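You operate a simulated robot arm through the tools that you are given. There is no shell and no other tool.

You are at the controls of a simulated robot arm. One attempt, no reset.

Task
Pump oil onto the white pad once, oil both steel rails, then push the blue slider along them.
Fine: set the pad on the black mat under the spout to pump; put it back; the slider goes to the rail end by the steel plate; leave the oil can in its holder. A coat counts when it lies all over at full strength: go over it till it gets no stronger.

The check looks at the end state, three seconds after you hand in, the way a careful person would. Anything else that was tipped, shoved, dropped, spilled or broken makes it a failure.

Robot
A 7-joint arm with a two-finger parallel gripper, fixed in place. Base frame: the origin is on the floor under the middle of its stand, x ahead of it, y to its left, z up. Units: m, rad, N and s.
It reaches about 1.058 m from its shoulder. Its first joint turns from -2.897 to 2.897 rad. Payload 4.4 kg.
The TCP is the grasp point between the finger pads, 0.023 m short of the fingertips. In the tool frame z runs along the fingers and y along their closing line. The gripper opens to 0.094 m. The fingers are 0.038 m wide and 0.01 m thick; the gripper's body (0.054 by 0.096 m) begins 0.039 m behind the TCP.
Orientation is that of the tool frame in the base frame, as [roll, pitch, yaw] about the fixed x, y, z axes, in that order (R = Rz(yaw) Ry(pitch) Rx(roll)). With the fingers straight down and closing along the base's y, the tool's x points along the base's -x, its y along +y and its z along -z.

Tools
- The arm moves only by the tool send_rows. Its argument "moves" is a list that holds one entry, the list of rows, each a list of 7 numbers: the finger opening in m, from 0 to 0.094, then the shift along the tool's x, y, z in units of 25 mm (1.0 is 25 mm), then the turn, a rotation vector about the tool's x, y, z in units of 5 degrees (1.0 is 5 degrees). In form: [[[fingers, tx, ty, tz, ax, ay, az], ...]]. A call has 1 to 20 rows; each row shifts and turns the commanded pose from where the row before left it, along the tool's axes as they then stand. A call with a number of a shift or a turn outside -1 to 1 is refused whole. Rows are played at 5 a second. More than 0.05 m and 0.15 rad between two rows, or a gripper value outside its range, and nothing of the call is played. A pose out of reach is approached as far as the arm can. The call stops where the force on the tool passes 90 N (or 10 N more than at its start, if that is more) or the arm is blocked; 0.2 s more then pass. Each finger travels about 0.108 m/s and halts on what it meets, pressing with about 34 N; the grip force reading is that of the motor and also rises with nothing between the fingers. The clock runs only during rows and for 0.2 s after the last one: add rows that do not move to give the fingers time. The reply holds the time, the measured pose of the TCP, the force on the tool along the base axes, the opening and the grip force, in the units named above and with some noise, with the torque about the TCP (base axes, N m) and any sound that the robot's microphone picked up.
- Cameras (640 x 400 px; columns grow to the right, rows downward): "scene" is fixed at [0.0487, -0.6485, 1.4138]; the picture's right is [0.21, -0.98, 0.00], its down [-0.66, -0.15, -0.73] and it looks along [0.72, 0.16, -0.68] (base axes); focal length 266 px, centre (320, 200). "wrist" rides on the gripper at [0.086, 0.016, -0.075] in the tool frame; the picture's right is [-0.18, 0.98, 0.00], its down [-0.58, -0.11, -0.81] and it looks along [-0.79, -0.15, 0.59] (tool axes); focal length 243 px, centre (320, 200). There is no depth. A picture from a camera that has moved, and an enlarged one, comes with that camera's place and axes in the base frame and with its lens.
- camera(camera): a new picture of that camera. The clock stands still meanwhile.
- enlarge(camera, box): a new picture of the part [left, top, right, bottom] of that camera's present view, enlarged. The clock stands still meanwhile.
- hand_in(): hands the job in; it is judged then, once.

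Places have to be worked out from the pictures, the camera data and where the tool is seen. Open the gripper and draw the arm clear of the work before you hand the job in, unless the task says otherwise.

The tools are called after ">>>" as a command line: name --argument value ..., lists and objects as JSON in quotes. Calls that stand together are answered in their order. send_rows: Moves the arm, as the interface text tells. Its arguments: {"type":"object","properties":{"moves":{"type":"array"}},"required":["moves"]} The other tools are called the same way: camera (camera) takes a picture; enlarge (camera, box) takes an enlarged picture of a part of a camera's view; hand_in () hands the job in.

At the start:

```text
time_s: 0.0
eef_pos: [0.4109, -0.4032, 1.2073]
tcp_rot: [-3.141, 0.0, -3.14]
contact_force: [-0.5, 1.2, -0.2]
ft_torque: [0.01, 0.0, 0.02]
width: 0.0936
grasp_force: 0.1
```

scene: 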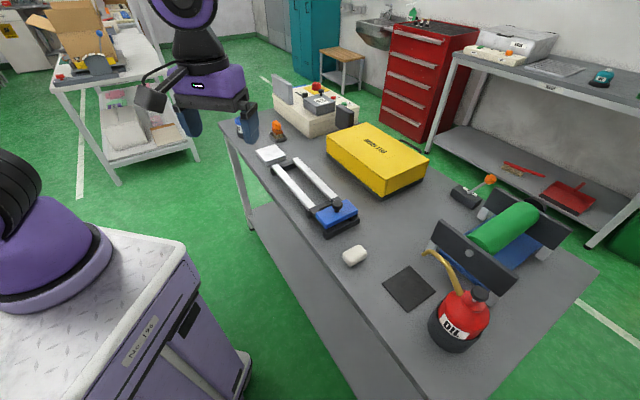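
wrist: 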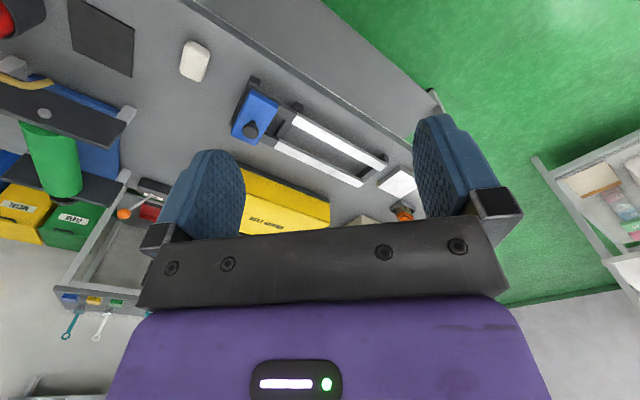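

I'll start by looking closely at the work area: the pad, mat, oil can, rails and slider.

>>> enlarge --camera "scene" --box '[230, 130, 390, 230]'

>>> enlarge --camera "scene" --box '[330, 220, 530, 360]'

>>> enlarge --camera "wrist" --box '[0, 0, 240, 150]'

>>> enlarge --camera "wrist" --box '[210, 60, 430, 220]'

```text
4.00 times, centred on (310, 180) of scene
camera zoom: at [0.0487, -0.6485, 1.4138], right [0.21, -0.98, 0.0], down [-0.66, -0.15, -0.73], along [0.72, 0.16, -0.68], focal length 1062 px, centre (360, 280)
```

zoom: 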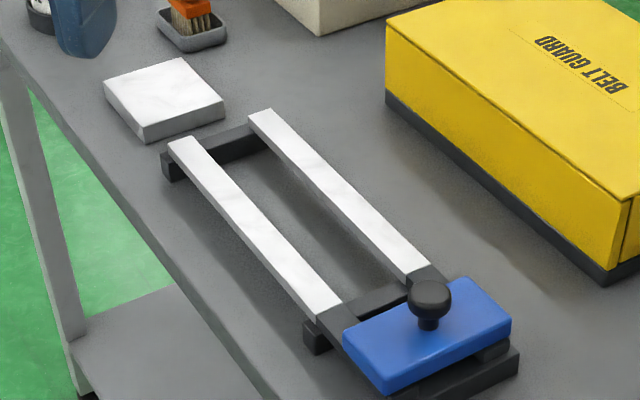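

```text
2.86 times, centred on (430, 290) of scene
camera zoom: at [0.0487, -0.6485, 1.4138], right [0.21, -0.98, 0.0], down [-0.66, -0.15, -0.73], along [0.72, 0.16, -0.68], focal length 759 px, centre (6, -57)
```

zoom: 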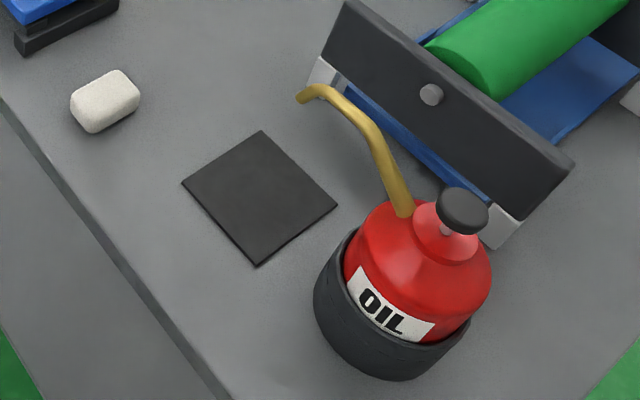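

```text
2.67 times, centred on (120, 75) of wrist
camera zoom: at [0.3261, -0.3865, 1.282], right [0.18, 0.98, 0.0], down [0.58, -0.11, 0.81], along [0.79, -0.15, -0.59], focal length 647 px, centre (853, 533)
```

zoom: 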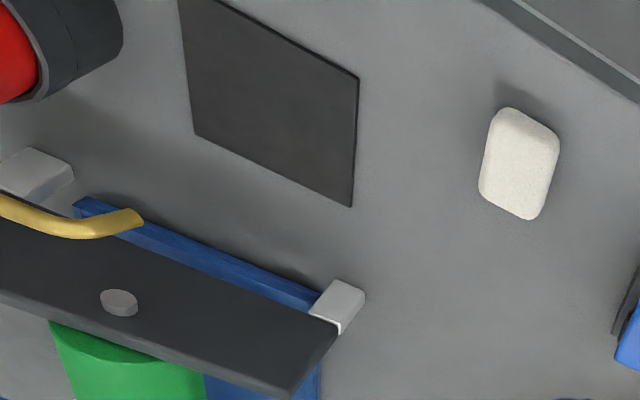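

```text
2.50 times, centred on (320, 140) of wrist
camera zoom: at [0.3261, -0.3865, 1.282], right [0.18, 0.98, 0.0], down [0.58, -0.11, 0.81], along [0.79, -0.15, -0.59], focal length 606 px, centre (320, 350)
```

zoom: 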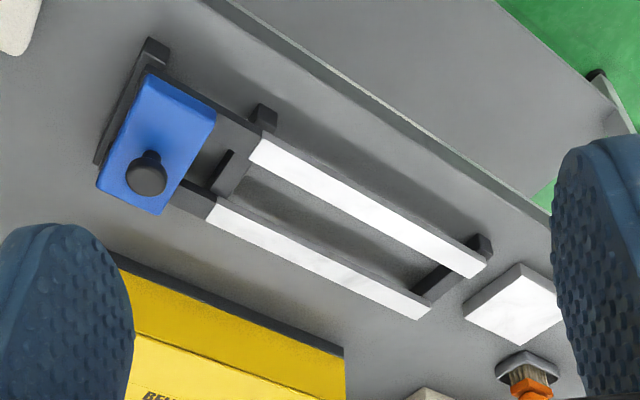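

The pad looks to be near (0.49, -0.65), the mat centre is near (0.43, -0.795) with the spout tip above it at about z 0.935, and the rails run at 45° with their tops near z 0.826. I'll move the wrist camera closer to the pad to measure it better.

>>> send_rows --moves '[[[0.094, 0.05, -0.876, 0.92, 0, 0, 0], [0.094, 0.05, -0.876, 0.92, 0, 0, 0], [0.094, 0.05, -0.876, 0.92, 0, 0, 0], [0.094, 0.05, -0.876, 0.92, 0, 0, 0], [0.094, 0.05, -0.876, 0.92, 0, 0, 0], [0.094, 0.05, -0.876, 0.92, 0, 0, 0], [0.094, 0.05, -0.876, 0.92, 0, 0, 0], [0.094, 0.05, -0.876, 0.92, 0, 0, 0], [0.094, 0.05, -0.876, 0.92, 0, 0, 0], [0.094, 0, 0, 0, 0, 0, 0], [0.094, 0, 0, 0, 0, 0, 0]]]'

```text
time_s: 2.4
eef_pos: [0.3995, -0.5987, 0.9985]
tcp_rot: [3.141, -0.001, -3.141]
contact_force: [-0.5, 0.0, 0.2]
ft_torque: [0.02, 0.04, 0.02]
width: 0.0939
grasp_force: 0.0
```

The arm reached (0.40, -0.60, 1.00) cleanly. I'll look through the wrist camera now.

>>> camera --camera "wrist"

>>> camera --camera "scene"

```text
taken
camera wrist: at [0.3147, -0.583, 1.075], right [0.18, 0.98, 0.0], down [0.58, -0.11, 0.81], along [0.79, -0.15, -0.59], focal length 243 px, centre (320, 200)
```

wrist: 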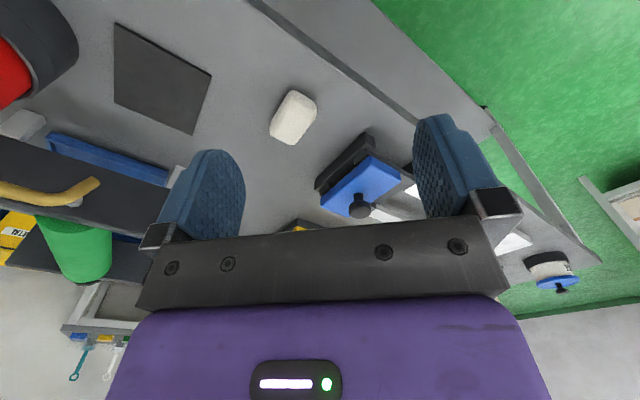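

```text
taken
```

scene: 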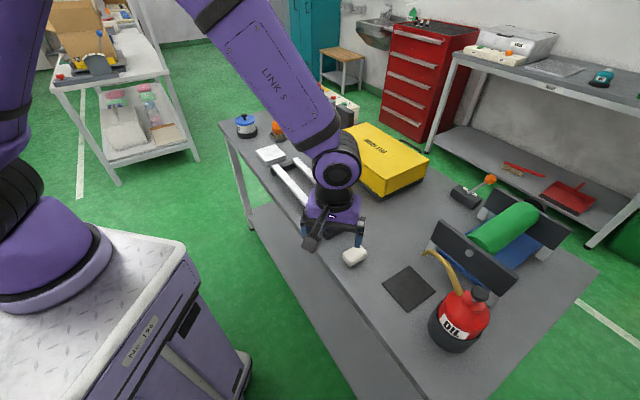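

>>> enlarge --camera "wrist" --box '[250, 75, 346, 155]'

>>> enlarge --camera "scene" --box '[330, 235, 380, 275]'

```text
5.00 times, centred on (298, 115) of wrist
camera zoom: at [0.3147, -0.583, 1.075], right [0.18, 0.98, 0.0], down [0.58, -0.11, 0.81], along [0.79, -0.15, -0.59], focal length 1213 px, centre (430, 625)
```

zoom: 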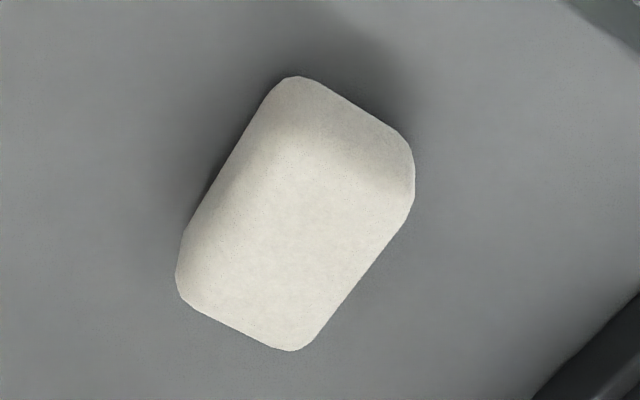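

```text
10.00 times, centred on (355, 255) of scene
camera zoom: at [0.0487, -0.6485, 1.4138], right [0.21, -0.98, 0.0], down [-0.66, -0.15, -0.73], along [0.72, 0.16, -0.68], focal length 2656 px, centre (-30, -350)
```

zoom: 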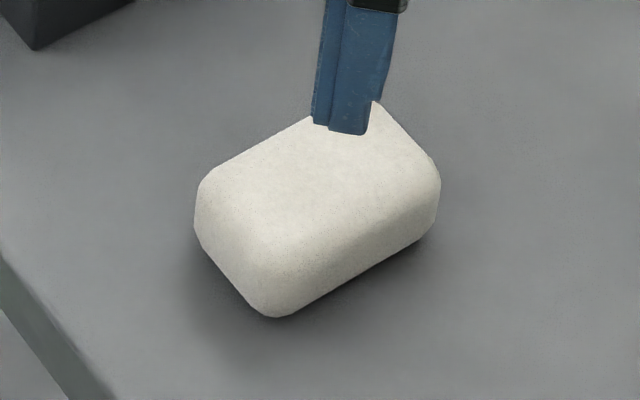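

The pad is about 56 x 34 mm, with its long axis across the rail direction. Everything on the bench is aligned at 45°, so I'll turn the tool to that frame (yaw -45°) and look again.

>>> send_rows --moves '[[[0.094, 0, 0, 0, 0, 0, 1], [0.094, 0, 0, 0, 0, 0, 1], [0.094, 0, 0, 0, 0, 0, 1], [0.094, 0, 0, 0, 0, 0, 1], [0.094, 0, 0, 0, 0, 0, 1], [0.094, 0, 0, 0, 0, 0, 1], [0.094, 0, 0, 0, 0, 0, 1], [0.094, 0, 0, 0, 0, 0, 1], [0.094, 0, 0, 0, 0, 0, 1], [0.094, 0, 0, 0, 0, 0, 0], [0.094, 0, 0, 0, 0, 0, 0]]]'

>>> camera --camera "wrist"

>>> enlarge --camera "scene" --box '[240, 130, 440, 270]'

```text
time_s: 4.8
eef_pos: [0.4, -0.5988, 0.9988]
tcp_rot: [3.141, -0.001, 2.354]
contact_force: [-1.1, -0.7, 0.8]
ft_torque: [0.0, 0.01, 0.01]
width: 0.0943
grasp_force: 0.0
```

```text
taken
camera wrist: at [0.3521, -0.5269, 1.0744], right [0.83, 0.56, 0.0], down [0.33, -0.49, 0.81], along [0.45, -0.67, -0.59], focal length 243 px, centre (320, 200)
```

wrist: 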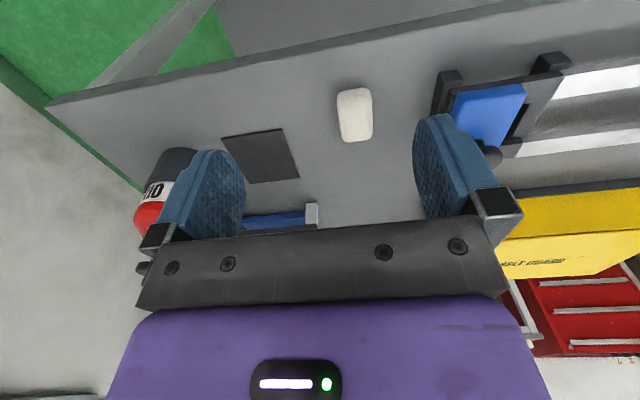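

```text
2.86 times, centred on (340, 200) of scene
camera zoom: at [0.0487, -0.6485, 1.4138], right [0.21, -0.98, 0.0], down [-0.66, -0.15, -0.73], along [0.72, 0.16, -0.68], focal length 759 px, centre (263, 200)
```

zoom: 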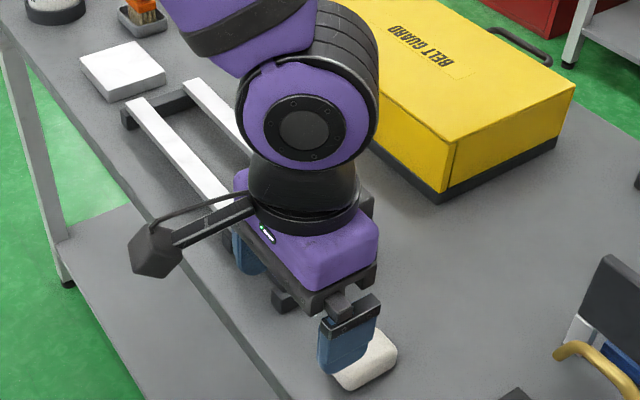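

The wrist camera is a real box on an arm, so I'll keep it clear of the bench. I'll zoom on the pad, mat and can from this aligned view.

>>> enlarge --camera "wrist" --box '[320, 75, 400, 155]'

>>> enlarge --camera "wrist" --box '[120, 100, 330, 250]'

>>> enlarge --camera "wrist" --box '[420, 40, 640, 180]'

>>> enlarge --camera "scene" --box '[420, 240, 520, 360]'

```text
5.00 times, centred on (360, 115) of wrist
camera zoom: at [0.3521, -0.5269, 1.0744], right [0.83, 0.56, 0.0], down [0.33, -0.49, 0.81], along [0.45, -0.67, -0.59], focal length 1213 px, centre (120, 625)
```

zoom: 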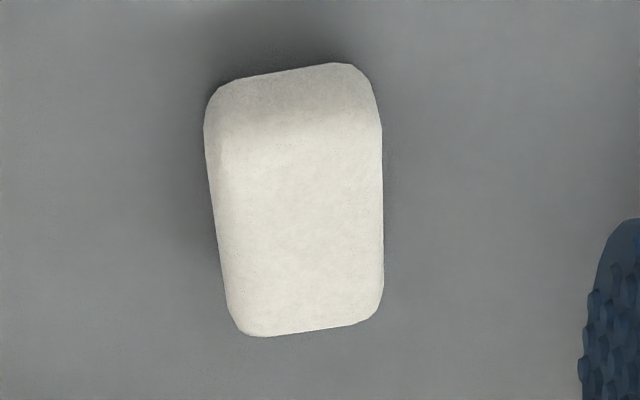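

```text
2.67 times, centred on (225, 175) of wrist
camera zoom: at [0.3521, -0.5269, 1.0744], right [0.83, 0.56, 0.0], down [0.33, -0.49, 0.81], along [0.45, -0.67, -0.59], focal length 647 px, centre (573, 267)
```

zoom: 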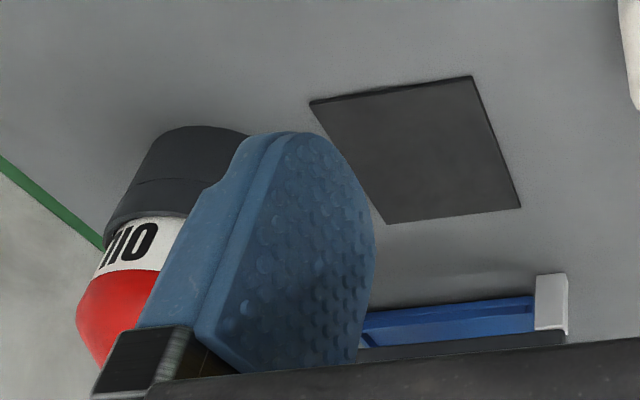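

```text
2.86 times, centred on (530, 110) of wrist
camera zoom: at [0.3521, -0.5269, 1.0744], right [0.83, 0.56, 0.0], down [0.33, -0.49, 0.81], along [0.45, -0.67, -0.59], focal length 693 px, centre (-280, 457)
```

zoom: 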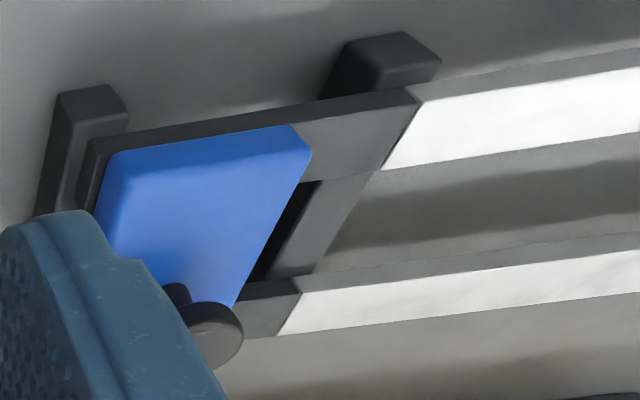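

```text
3.33 times, centred on (470, 300) of scene
camera zoom: at [0.0487, -0.6485, 1.4138], right [0.21, -0.98, 0.0], down [-0.66, -0.15, -0.73], along [0.72, 0.16, -0.68], focal length 885 px, centre (-180, -133)
```

zoom: 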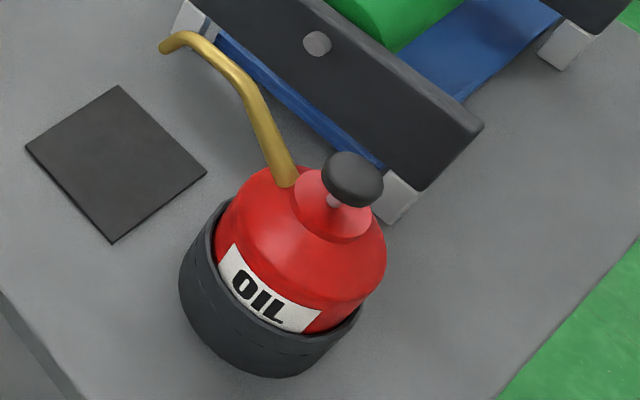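

Both cameras agree: with u along the rails and v across, the pad centre is about (u -0.114, v 0.808), the mat centre (-0.258, 0.868), the spout tip (-0.256, 0.871, z≈0.937), the can (-0.389, 0.875), and the bench top z≈0.797. I'll tilt the hand back 30° so it can later reach under the spout, and move it over the pad.

>>> send_rows --moves '[[[0.075, -0.917, 0.266, 0.6875, 0, 0, 0], [0.075, -0.917, 0.266, 0.6875, 0, 0, 0], [0.075, -0.917, 0.266, 0.6875, 0, 0, 0], [0.075, -0.917, 0.266, 0.6875, 0, 0, 0], [0.075, 0, 0, 0, 0, -1, 0], [0.075, 0, 0, 0, 0, -1, 0], [0.075, 0, 0, 0, 0, -1, 0], [0.075, 0, 0, 0, 0, -1, 0], [0.075, 0, 0, 0, 0, -1, 0], [0.075, 0, 0, 0, 0, -1, 0], [0.075, 0, 0, 0, 0, 0, 0], [0.075, 0, 0, 0, 0, 0, 0]]]'

>>> camera --camera "wrist"

>>> enlarge --camera "scene" --box '[270, 160, 430, 280]'

```text
time_s: 7.4
eef_pos: [0.4841, -0.646, 0.9294]
tcp_rot: [-3.141, 0.523, 2.357]
contact_force: [-0.4, 0.9, 0.3]
ft_torque: [-0.01, -0.01, 0.02]
width: 0.075
grasp_force: 0.2
```

```text
taken
camera wrist: at [0.4179, -0.5548, 0.9525], right [0.81, 0.58, 0.09], down [-0.01, -0.15, 0.99], along [0.59, -0.8, -0.12], focal length 243 px, centre (320, 200)
```

wrist: 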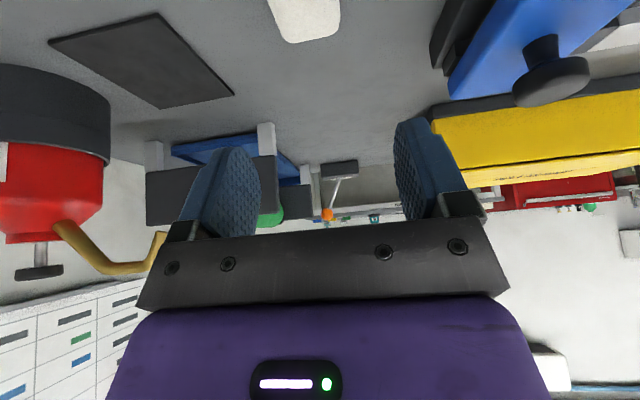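

```text
3.33 times, centred on (350, 220) of scene
camera zoom: at [0.0487, -0.6485, 1.4138], right [0.21, -0.98, 0.0], down [-0.66, -0.15, -0.73], along [0.72, 0.16, -0.68], focal length 885 px, centre (220, 133)
```

zoom: 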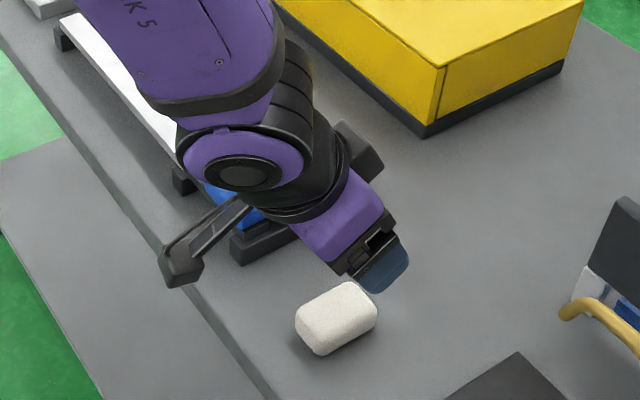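

The tilted view now shows the can from the side; I make the pump knob top about (u -0.381, v 0.867, z≈0.965). Next I'll descend toward the pad and check alignment.

>>> send_rows --moves '[[[0.075, 0.397, 0, 0.6876, 0, 0, 0], [0.075, 0.397, 0, 0.6876, 0, 0, 0], [0.075, 0.397, 0, 0.6876, 0, 0, 0], [0.075, 0.397, 0, 0.6876, 0, 0, 0], [0.075, 0, 0, 0, 0, 0, 0], [0.075, 0, 0, 0, 0, 0, 0]]]'

>>> camera --camera "wrist"

>>> enlarge --camera "scene" --box '[290, 180, 410, 280]'

```text
time_s: 8.8
eef_pos: [0.4848, -0.6444, 0.8502]
tcp_rot: [-3.142, 0.522, 2.355]
contact_force: [0.5, -0.2, 0.5]
ft_torque: [0.02, 0.0, 0.03]
width: 0.0749
grasp_force: 0.0
```

```text
taken
camera wrist: at [0.4179, -0.5542, 0.8736], right [0.81, 0.58, 0.09], down [-0.01, -0.15, 0.99], along [0.59, -0.8, -0.12], focal length 243 px, centre (320, 200)
```

wrist: 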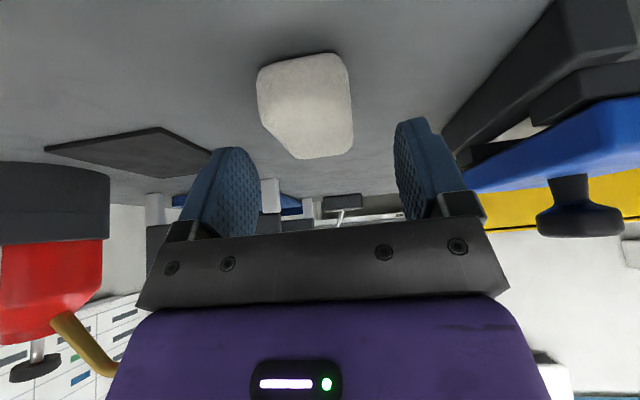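

```text
4.00 times, centred on (350, 230) of scene
camera zoom: at [0.0487, -0.6485, 1.4138], right [0.21, -0.98, 0.0], down [-0.66, -0.15, -0.73], along [0.72, 0.16, -0.68], focal length 1062 px, centre (200, 80)
```

zoom: 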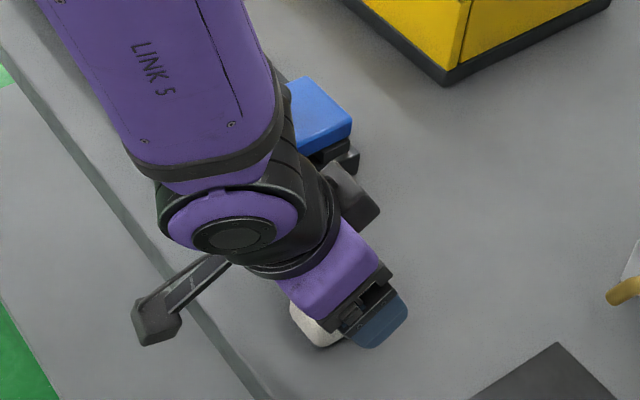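

>>> enlarge --camera "wrist" --box '[200, 30, 440, 190]'

```text
2.50 times, centred on (320, 110) of wrist
camera zoom: at [0.4179, -0.5542, 0.8736], right [0.81, 0.58, 0.09], down [-0.01, -0.15, 0.99], along [0.59, -0.8, -0.12], focal length 606 px, centre (320, 425)
```

zoom: 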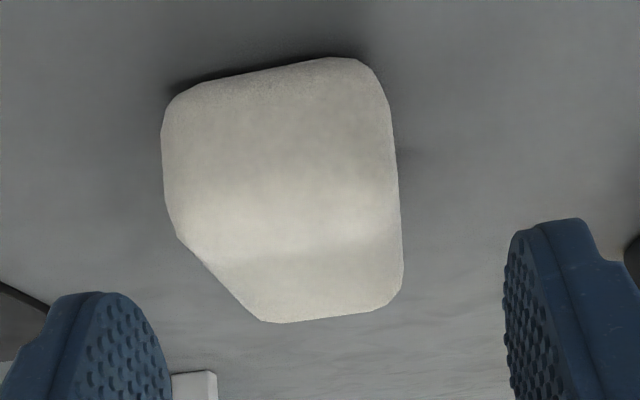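

The pad sits centred between the fingers (pad u≈-0.1136, TCP u≈-0.113), its top at about z 0.826. I'll go down to TCP z≈0.834, which leaves the fingertips about 5 mm above the bench, and close.

>>> send_rows --moves '[[[0.075, 0.162, 0, 0.28, 0, 0, 0], [0.075, 0.162, 0, 0.28, 0, 0, 0], [0.075, 0, 0, 0, 0, 0, 0], [0.055, 0, 0, 0, 0, 0, 0], [0.045, 0, 0, 0, 0, 0, 0], [0.03, 0, 0, 0, 0, 0, 0], [0.02, 0, 0, 0, 0, 0, 0], [0.02, 0, 0, 0, 0, 0, 0]]]'

>>> camera --camera "wrist"

```text
time_s: 10.6
eef_pos: [0.4843, -0.6456, 0.8352]
tcp_rot: [-3.14, 0.523, 2.356]
contact_force: [0.2, -0.6, -0.3]
ft_torque: [0.0, 0.0, -0.01]
width: 0.0387
grasp_force: 34.2
```

```text
taken
camera wrist: at [0.4182, -0.5542, 0.8581], right [0.81, 0.58, 0.09], down [-0.01, -0.15, 0.99], along [0.59, -0.8, -0.12], focal length 243 px, centre (320, 200)
```

wrist: 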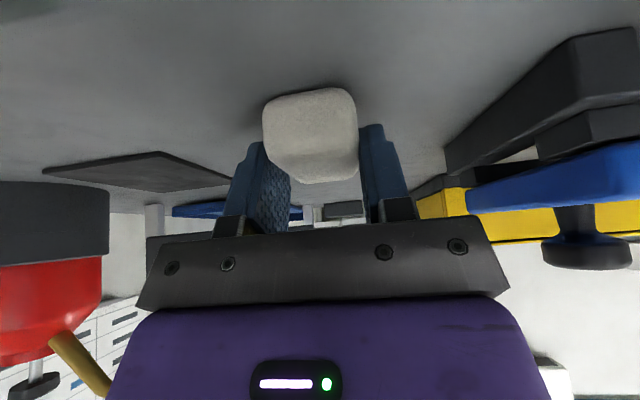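

The pad is gripped (width 38.7 mm at TCP (0.4843, -0.6456, 0.8352), which I'll reuse for putting it back). Next I'll lift it, draw back a little, and shift sideways to in front of the mat.

>>> send_rows --moves '[[[0.02, -0.3, 0, -0.52, 0, 0, 0], [0.02, -0.3, 0, -0.52, 0, 0, 0], [0.02, 0.693, 0, -0.4, 0, 0, 0], [0.02, 0.693, 0, -0.4, 0, 0, 0], [0.02, 0, -0.953, 0, 0, 0, 0], [0.02, 0, -0.953, 0, 0, 0, 0], [0.02, 0, -0.953, 0, 0, 0, 0], [0.02, 0, -0.953, 0, 0, 0, 0], [0.02, 0, -0.953, 0, 0, 0, 0], [0.02, 0, -0.953, 0, 0, 0, 0], [0.02, 0, 0, 0, 0, 0, 0], [0.02, 0, 0, 0, 0, 0, 0]]]'

>>> camera --camera "wrist"

>>> enlarge --camera "scene" --box '[340, 200, 520, 340]'

```text
time_s: 13.2
eef_pos: [0.3527, -0.7187, 0.866]
tcp_rot: [-3.142, 0.523, 2.356]
contact_force: [-0.5, -0.9, 0.6]
ft_torque: [0.0, 0.04, -0.02]
width: 0.0388
grasp_force: 34.3
```

```text
taken
camera wrist: at [0.2868, -0.6269, 0.8878], right [0.81, 0.58, 0.09], down [-0.01, -0.15, 0.99], along [0.59, -0.8, -0.12], focal length 243 px, centre (320, 200)
```

wrist: 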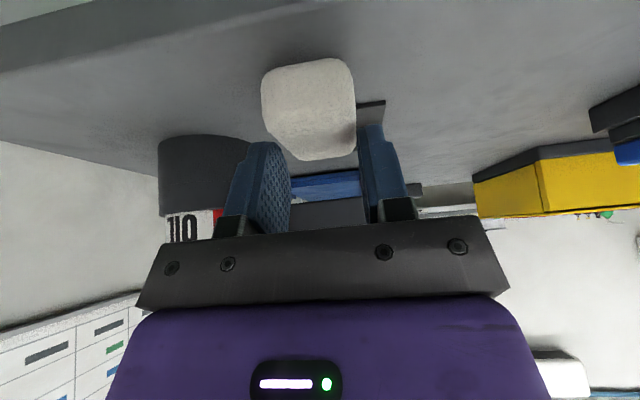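

```text
2.86 times, centred on (430, 270) of scene
camera zoom: at [0.0487, -0.6485, 1.4138], right [0.21, -0.98, 0.0], down [-0.66, -0.15, -0.73], along [0.72, 0.16, -0.68], focal length 759 px, centre (6, 0)
```

zoom: 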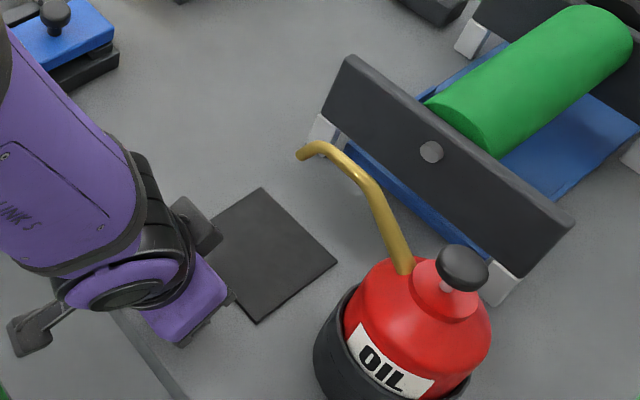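

The pad is held in front of the mat (u≈-0.259), and the spout tip projects onto the mat centre. I'll lower the pad to about 1 cm above the mat before sliding it under the spout, going halfway first.

>>> send_rows --moves '[[[0.02, 0.36, 0.07, 0.6236, 0, 0, 0], [0.02, -0.709, 0, 0.4096, 0, 0, 0], [0.02, -0.709, 0, 0.4096, 0, 0, 0], [0.02, -0.709, 0, 0.4096, 0, 0, 0], [0.02, 0, 0, 0, 0, 0, 0], [0.02, 0, 0, 0, 0, 0, 0]]]'

>>> camera --camera "wrist"

>>> enlarge --camera "scene" --box '[360, 220, 480, 310]'

```text
time_s: 14.6
eef_pos: [0.3996, -0.7584, 0.8481]
tcp_rot: [3.141, 0.524, 2.357]
contact_force: [-19.7, 19.9, 4.1]
ft_torque: [0.89, 0.9, 0.0]
width: 0.0389
grasp_force: 33.7
```

```text
taken
camera wrist: at [0.3328, -0.6691, 0.8703], right [0.81, 0.58, 0.09], down [-0.01, -0.15, 0.99], along [0.59, -0.8, -0.12], focal length 243 px, centre (320, 200)
```

wrist: 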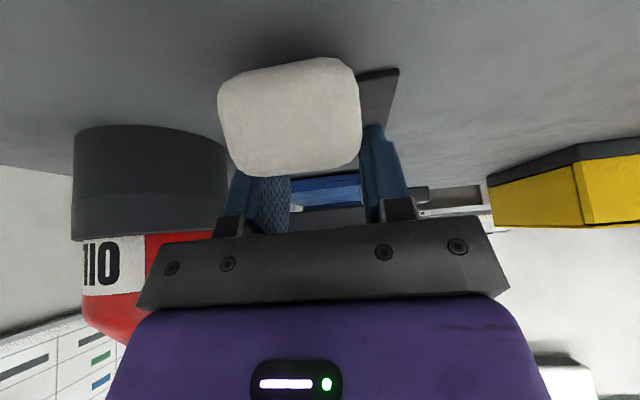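

```text
4.44 times, centred on (420, 265) of scene
camera zoom: at [0.0487, -0.6485, 1.4138], right [0.21, -0.98, 0.0], down [-0.66, -0.15, -0.73], along [0.72, 0.16, -0.68], focal length 1180 px, centre (-124, -89)
```

zoom: 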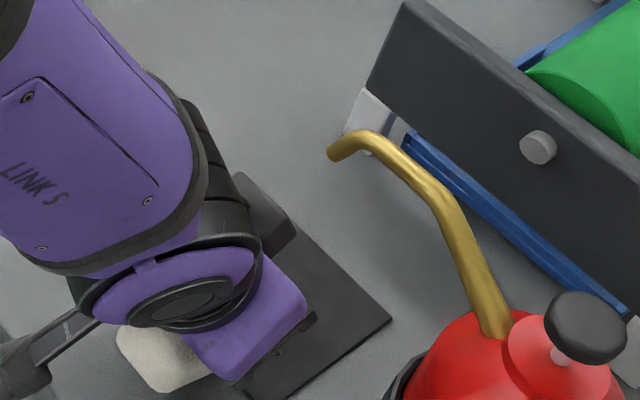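

There's an unexpected 28 N push along -v, and the pad has slid back in the fingers, so something caught it. I'll stop here and look closely before moving.

>>> enlarge --camera "wrist" --box '[180, 30, 440, 210]'

>>> enlarge --camera "scene" --box '[350, 260, 450, 330]'

```text
2.22 times, centred on (310, 120) of wrist
camera zoom: at [0.3328, -0.6691, 0.8703], right [0.81, 0.58, 0.09], down [-0.01, -0.15, 0.99], along [0.59, -0.8, -0.12], focal length 539 px, centre (342, 378)
```

zoom: 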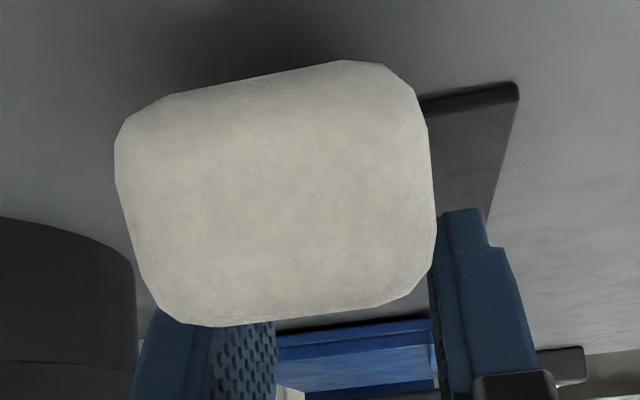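

```text
5.71 times, centred on (400, 295) of scene
camera zoom: at [0.0487, -0.6485, 1.4138], right [0.21, -0.98, 0.0], down [-0.66, -0.15, -0.73], along [0.72, 0.16, -0.68], focal length 1518 px, centre (-137, -343)
```

zoom: 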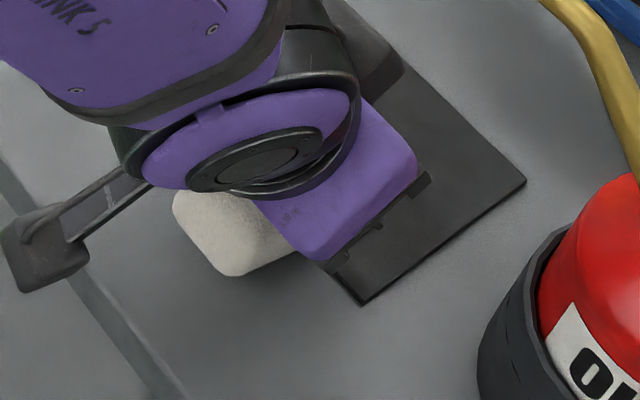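

The mat is about 5 mm thick, and the contact point works out to z≈0.803, so the pad's front edge probably hung low and caught the mat's edge. I'll back off, raise up and check how the pad sits in the grip.

>>> send_rows --moves '[[[0.02, 0.52, 0, -0.3, 0, 0, 0], [0.02, 0.52, 0, -0.3, 0, 0, 0], [0.02, -0.3, 0, -0.52, 0, 0, 0], [0.02, -0.3, 0, -0.52, 0, 0, 0], [0.02, 0, 0, 0, 0, 0, 0]]]'

>>> camera --camera "wrist"

>>> enlarge --camera "scene" --box '[330, 240, 450, 330]'

```text
time_s: 15.8
eef_pos: [0.3783, -0.7395, 0.878]
tcp_rot: [-3.141, 0.523, 2.356]
contact_force: [-0.5, -0.6, -1.4]
ft_torque: [-0.06, -0.04, -0.01]
width: 0.0391
grasp_force: 34.2
```

```text
taken
camera wrist: at [0.3117, -0.6485, 0.8998], right [0.81, 0.58, 0.09], down [-0.01, -0.15, 0.99], along [0.59, -0.8, -0.12], focal length 243 px, centre (320, 200)
```

wrist: 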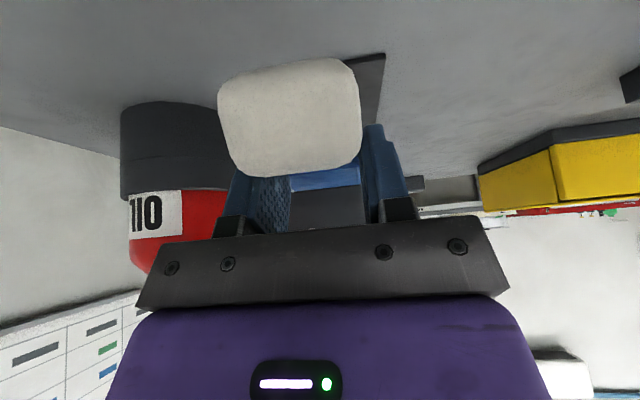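

```text
4.44 times, centred on (390, 285) of scene
camera zoom: at [0.0487, -0.6485, 1.4138], right [0.21, -0.98, 0.0], down [-0.66, -0.15, -0.73], along [0.72, 0.16, -0.68], focal length 1180 px, centre (9, -178)
```

zoom: 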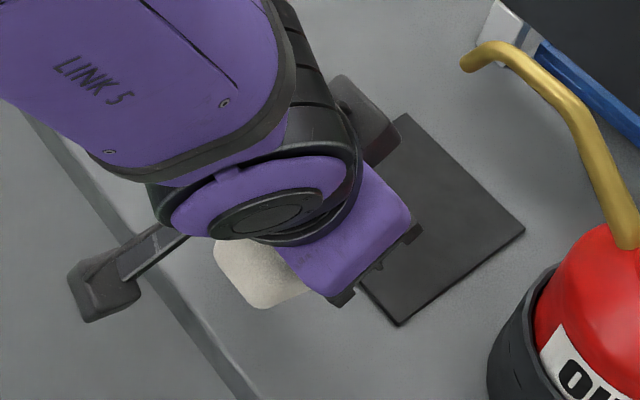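

>>> enlarge --camera "wrist" --box '[200, 40, 400, 200]'

>>> enlarge --camera "scene" --box '[360, 270, 440, 320]'

```text
2.50 times, centred on (300, 120) of wrist
camera zoom: at [0.3117, -0.6485, 0.8998], right [0.81, 0.58, 0.09], down [-0.01, -0.15, 0.99], along [0.59, -0.8, -0.12], focal length 606 px, centre (370, 400)
```

zoom: 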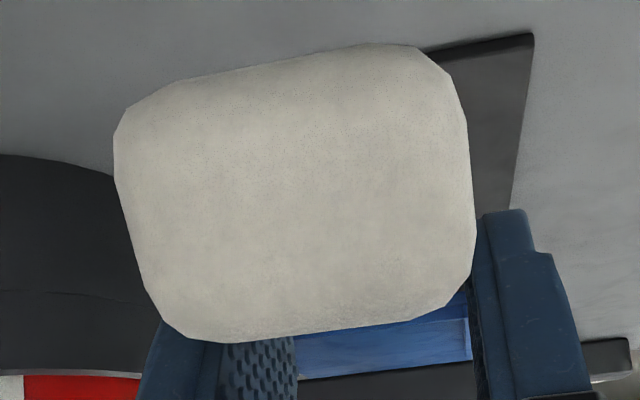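

```text
8.00 times, centred on (400, 295) of scene
camera zoom: at [0.0487, -0.6485, 1.4138], right [0.21, -0.98, 0.0], down [-0.66, -0.15, -0.73], along [0.72, 0.16, -0.68], focal length 2125 px, centre (-320, -560)
```

zoom: 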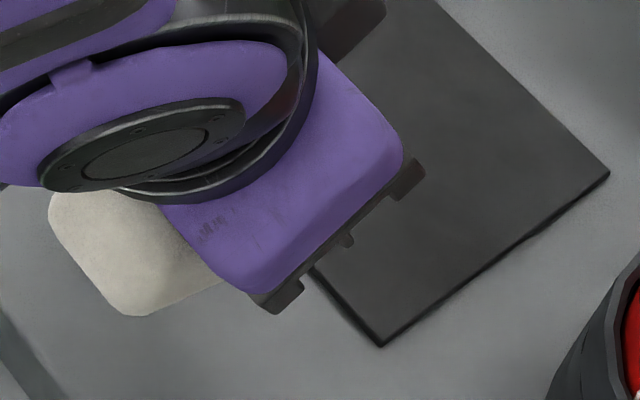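

The pad slipped about 14 mm down in the fingers during the lift, then caught the mat edge and pitched front-down. Nothing else looks disturbed. I'll take it to the open bench between the mat and the slider, set it down flat there and regrasp it deeper.

>>> send_rows --moves '[[[0.02, -0.208, 0.84, 0.12, 0, 0, 0], [0.02, -0.208, 0.84, 0.12, 0, 0, 0], [0.02, -0.208, 0.84, 0.12, 0, 0, 0], [0.02, -0.208, 0.84, 0.12, 0, 0, 0], [0.02, -0.208, 0.84, 0.12, 0, 0, 0], [0.02, 0.25, 0, 0.433, 0, 0, 0], [0.02, 0.25, 0, 0.433, 0, 0, 0], [0.02, 0, 0, 0, 0, 0, 0]]]'

>>> camera --camera "wrist"

>>> enlarge --camera "scene" --box '[320, 220, 420, 300]'

```text
time_s: 17.6
eef_pos: [0.4738, -0.6863, 0.8522]
tcp_rot: [3.141, 0.523, 2.357]
contact_force: [0.1, 0.0, -0.9]
ft_torque: [-0.04, -0.01, 0.02]
width: 0.0388
grasp_force: 34.2
```

```text
taken
camera wrist: at [0.4066, -0.5951, 0.875], right [0.81, 0.58, 0.09], down [-0.01, -0.15, 0.99], along [0.59, -0.8, -0.12], focal length 243 px, centre (320, 200)
```

wrist: 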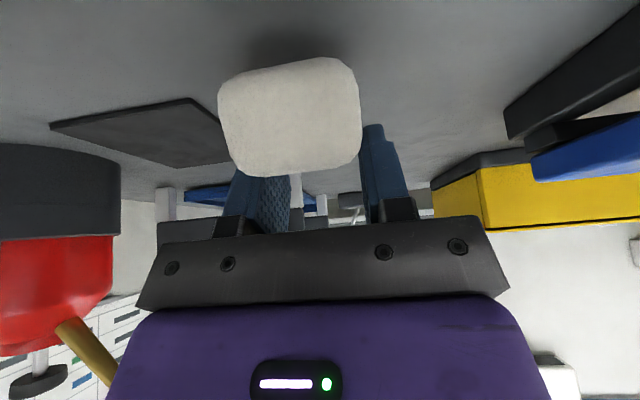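

```text
5.00 times, centred on (370, 260) of scene
camera zoom: at [0.0487, -0.6485, 1.4138], right [0.21, -0.98, 0.0], down [-0.66, -0.15, -0.73], along [0.72, 0.16, -0.68], focal length 1328 px, centre (70, -100)
```

zoom: 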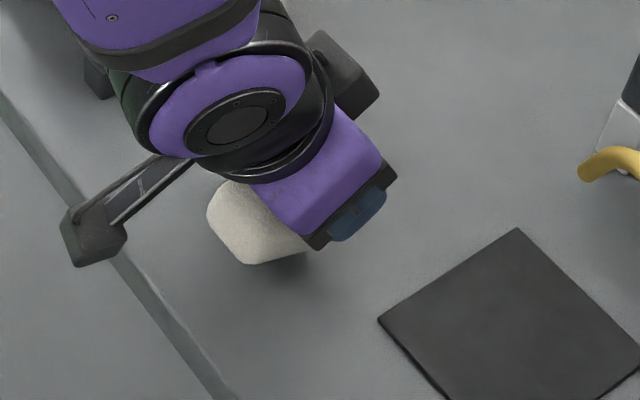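

The pad hangs clear over open bench at u≈-0.15. I'll lower in small steps and watch for contact force.

>>> send_rows --moves '[[[0.02, 0.06, 0, 0.104, 0, 0, 0], [0.02, 0.06, 0, 0.104, 0, 0, 0], [0.02, 0.06, 0, 0.104, 0, 0, 0], [0.02, 0, 0, 0, 0, 0, 0]]]'

>>> enlarge --camera "wrist" --box '[200, 20, 400, 180]'

```text
time_s: 18.6
eef_pos: [0.4742, -0.6874, 0.8466]
tcp_rot: [-3.14, 0.528, 2.357]
contact_force: [-3.6, 7.4, 47.2]
ft_torque: [0.59, 0.28, 0.02]
width: 0.0389
grasp_force: 34.1
```

```text
2.50 times, centred on (300, 100) of wrist
camera zoom: at [0.407, -0.5956, 0.8683], right [0.81, 0.58, 0.09], down [-0.01, -0.14, 0.99], along [0.59, -0.8, -0.11], focal length 606 px, centre (370, 450)
```

zoom: 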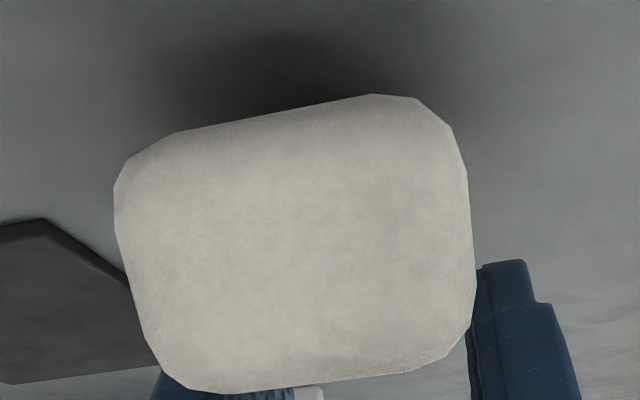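

The pad's front edge touches down at TCP z≈0.847 and the grip held firmly even at 47 N. I'll ease up 3 mm and open so the pad settles flat.

>>> send_rows --moves '[[[0.02, -0.05, 0, -0.0866, 0, 0, 0], [0.02, 0, 0, 0, 0, 0, 0], [0.045, 0, 0, 0, 0, 0, 0], [0.06, 0, 0, 0, 0, 0, 0], [0.075, 0, 0, 0, 0, 0, 0], [0.075, 0, 0, 0, 0, 0, 0], [0.075, 0, 0, 0, 0, 0, 0]]]'

>>> camera --camera "wrist"

>>> enlarge --camera "scene" --box '[320, 220, 420, 300]'

```text
time_s: 20.2
eef_pos: [0.4724, -0.6869, 0.8457]
tcp_rot: [3.141, 0.524, 2.357]
contact_force: [0.4, -0.2, 0.1]
ft_torque: [-0.01, 0.06, -0.04]
width: 0.0749
grasp_force: 0.2
```

```text
taken
camera wrist: at [0.4067, -0.5953, 0.8681], right [0.81, 0.58, 0.09], down [-0.01, -0.15, 0.99], along [0.59, -0.8, -0.12], focal length 243 px, centre (320, 200)
```

wrist: 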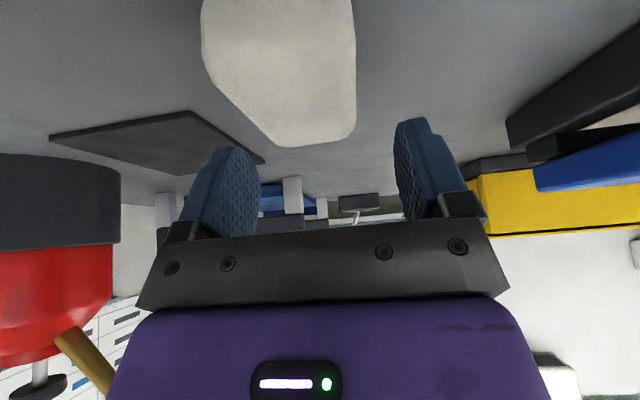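

```text
5.00 times, centred on (370, 260) of scene
camera zoom: at [0.0487, -0.6485, 1.4138], right [0.21, -0.98, 0.0], down [-0.66, -0.15, -0.73], along [0.72, 0.16, -0.68], focal length 1328 px, centre (70, -100)
```

zoom: 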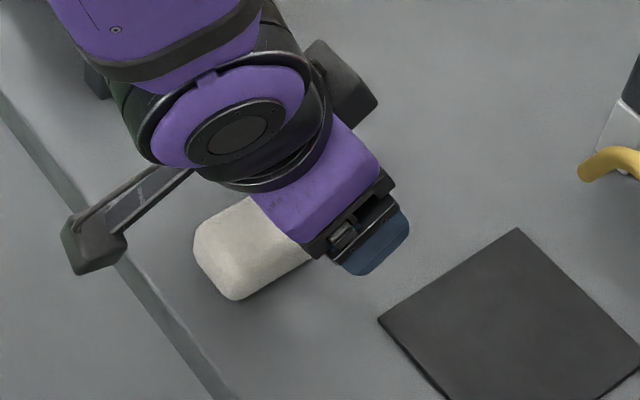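

The pad lies flat again. My first grasp was too shallow, since the fingertips only reached about z 0.81 on a rounded top edge, so I'll shift back over the pad and look before regrasping about 8 mm deeper.

>>> send_rows --moves '[[[0.075, 0.641, 0, -0.37, 0, 0, 0], [0.075, 0.641, 0, -0.37, 0, 0, 0], [0.075, 0, 0, 0, 0, 0, 0]]]'

>>> camera --camera "wrist"

>>> enlarge --camera "scene" --box '[320, 220, 420, 300]'

```text
time_s: 21.0
eef_pos: [0.4475, -0.6594, 0.8441]
tcp_rot: [-3.141, 0.524, 2.356]
contact_force: [-0.6, 0.1, -1.2]
ft_torque: [0.02, -0.01, -0.02]
width: 0.0748
grasp_force: 0.0
```

```text
taken
camera wrist: at [0.3819, -0.5684, 0.867], right [0.81, 0.58, 0.09], down [-0.01, -0.15, 0.99], along [0.59, -0.8, -0.12], focal length 243 px, centre (320, 200)
```

wrist: 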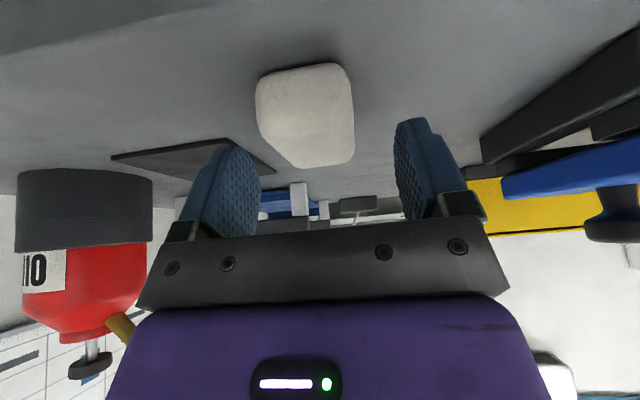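

```text
5.00 times, centred on (370, 260) of scene
camera zoom: at [0.0487, -0.6485, 1.4138], right [0.21, -0.98, 0.0], down [-0.66, -0.15, -0.73], along [0.72, 0.16, -0.68], focal length 1328 px, centre (70, -100)
```

zoom: 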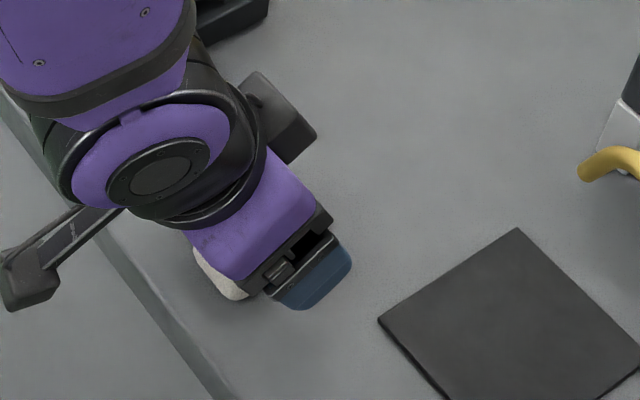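

The pad is centred between the fingers again. I'll lower to TCP z≈0.827 in small steps and check for contact before closing.

>>> send_rows --moves '[[[0.075, 0.088, 0, 0.152, 0, 0, 0], [0.075, 0.088, 0, 0.152, 0, 0, 0], [0.075, 0.088, 0, 0.152, 0, 0, 0], [0.075, 0.088, 0, 0.152, 0, 0, 0], [0.075, 0, 0, 0, 0, 0, 0]]]'

>>> enlarge --camera "wrist" --box '[180, 50, 460, 230]'

```text
time_s: 22.2
eef_pos: [0.4478, -0.6604, 0.8306]
tcp_rot: [3.141, 0.527, 2.357]
contact_force: [-4.3, 9.7, 30.1]
ft_torque: [0.86, -0.23, -0.11]
width: 0.0751
grasp_force: 0.1
```

```text
2.22 times, centred on (320, 140) of wrist
camera zoom: at [0.3812, -0.5686, 0.8517], right [0.81, 0.58, 0.09], down [-0.01, -0.15, 0.99], along [0.59, -0.8, -0.11], focal length 539 px, centre (320, 333)
```

zoom: 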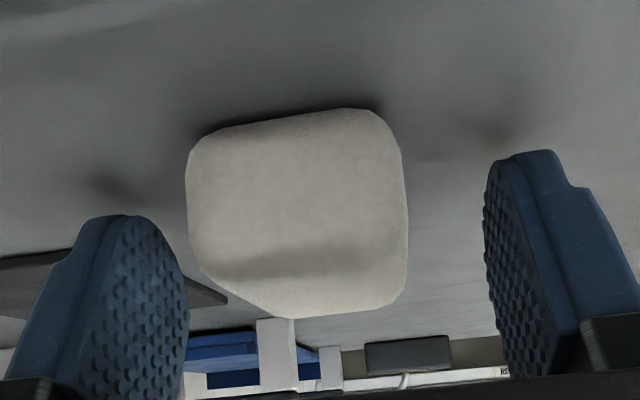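

The fingertips touched the bench at TCP z≈0.830, so the bench is at z≈0.80 and the tips reach about 29 mm below the TCP. I'll rise to just above the bench, close fully, then lift slowly and check for slip.

>>> send_rows --moves '[[[0.075, -0.13, 0, -0.225, 0, 0, 0], [0.075, 0, 0, 0, 0, 0, 0], [0.05, 0, 0, 0, 0, 0, 0], [0.03, 0, 0, 0, 0, 0, 0], [0.0, 0, 0, 0, 0, 0, 0], [0.0, 0, 0, 0, 0, 0, 0], [0.0, 0, 0, 0, 0, 0, 0]]]'

>>> enlarge --camera "wrist" --box '[180, 50, 460, 230]'

```text
time_s: 23.8
eef_pos: [0.4482, -0.6612, 0.8334]
tcp_rot: [3.142, 0.523, 2.357]
contact_force: [-0.1, -0.5, 0.8]
ft_torque: [0.01, -0.03, 0.02]
width: 0.0388
grasp_force: 33.8
```

```text
2.22 times, centred on (320, 140) of wrist
camera zoom: at [0.3814, -0.5695, 0.8569], right [0.81, 0.58, 0.09], down [-0.01, -0.15, 0.99], along [0.59, -0.8, -0.12], focal length 539 px, centre (320, 333)
```

zoom: 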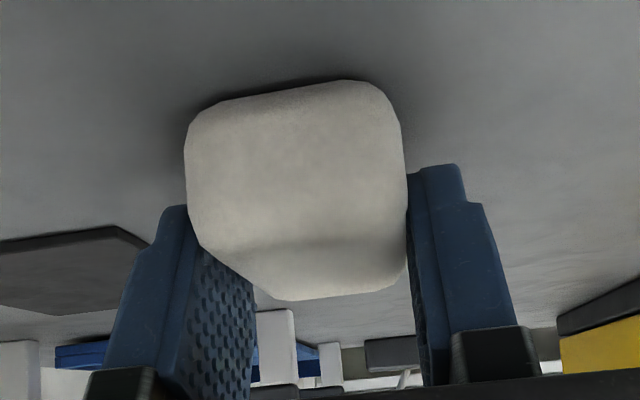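

The pad is gripped again, just above the bench. I'll lift 6 mm in small steps and compare the picture for slip.

>>> send_rows --moves '[[[0.0, -0.04, 0, -0.0693, 0, 0, 0], [0.0, -0.04, 0, -0.0693, 0, 0, 0], [0.0, -0.04, 0, -0.0693, 0, 0, 0], [0.0, 0, 0, 0, 0, 0, 0]]]'

>>> enlarge --camera "wrist" --box '[180, 50, 460, 230]'

```text
time_s: 24.8
eef_pos: [0.4489, -0.6612, 0.8398]
tcp_rot: [3.141, 0.524, 2.358]
contact_force: [0.0, 0.3, 0.4]
ft_torque: [-0.02, 0.0, 0.01]
width: 0.0389
grasp_force: 33.4
```

```text
2.22 times, centred on (320, 140) of wrist
camera zoom: at [0.3812, -0.5697, 0.8633], right [0.81, 0.58, 0.09], down [-0.01, -0.15, 0.99], along [0.59, -0.8, -0.12], focal length 539 px, centre (320, 333)
```

zoom: 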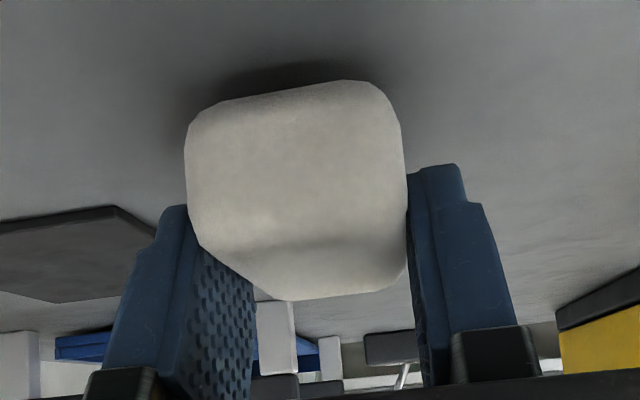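

No slip this time; the pad rose with the fingers. I'll continue up gently and move sideways in front of the mat at a gentler pace.

>>> send_rows --moves '[[[0.0, -0.14, 0, -0.2425, 0, 0, 0], [0.0, -0.14, 0, -0.2425, 0, 0, 0], [0.0, -0.14, 0, -0.2425, 0, 0, 0], [0.0, -0.14, 0, -0.2425, 0, 0, 0], [0.0, 0, -0.3, 0, 0, 0, 0], [0.0, 0, -0.6, 0, 0, 0, 0], [0.0, 0, -0.6, 0, 0, 0, 0], [0.0, 0, -0.6, 0, 0, 0, 0], [0.0, 0, -0.6, 0, 0, 0, 0], [0.0, 0, -0.6, 0, 0, 0, 0], [0.0, 0, -0.6, 0, 0, 0, 0], [0.0, 0, -0.38, 0, 0, 0, 0], [0.0, 0, 0, 0, 0, 0, 0], [0.0, 0, 0, 0, 0, 0, 0]]]'

>>> enlarge --camera "wrist" --box '[180, 50, 460, 230]'

>>> enlarge --camera "scene" --box '[340, 220, 480, 320]'

```text
time_s: 27.8
eef_pos: [0.3722, -0.7375, 0.8687]
tcp_rot: [-3.141, 0.524, 2.355]
contact_force: [0.3, -0.3, -0.4]
ft_torque: [-0.04, -0.02, 0.01]
width: 0.0389
grasp_force: 34.3
```

```text
2.22 times, centred on (320, 140) of wrist
camera zoom: at [0.306, -0.6458, 0.8914], right [0.81, 0.58, 0.09], down [-0.01, -0.15, 0.99], along [0.59, -0.8, -0.12], focal length 539 px, centre (320, 333)
```

zoom: 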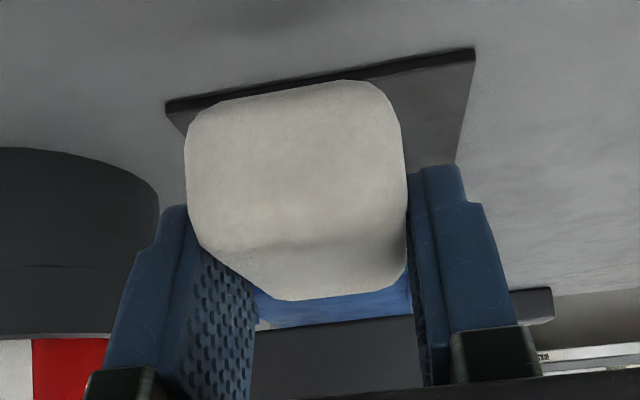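

```text
4.00 times, centred on (410, 270) of scene
camera zoom: at [0.0487, -0.6485, 1.4138], right [0.21, -0.98, 0.0], down [-0.66, -0.15, -0.73], along [0.72, 0.16, -0.68], focal length 1062 px, centre (-40, -80)
```

zoom: 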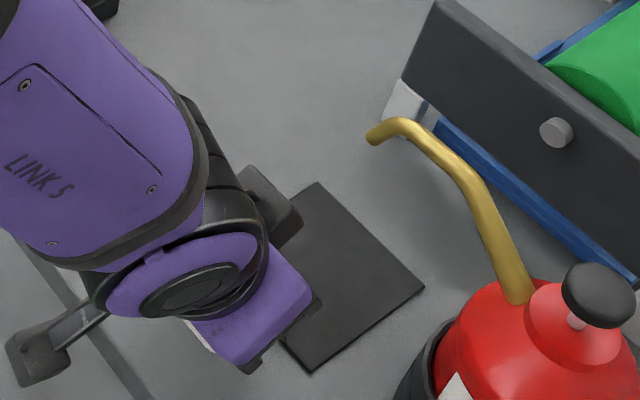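

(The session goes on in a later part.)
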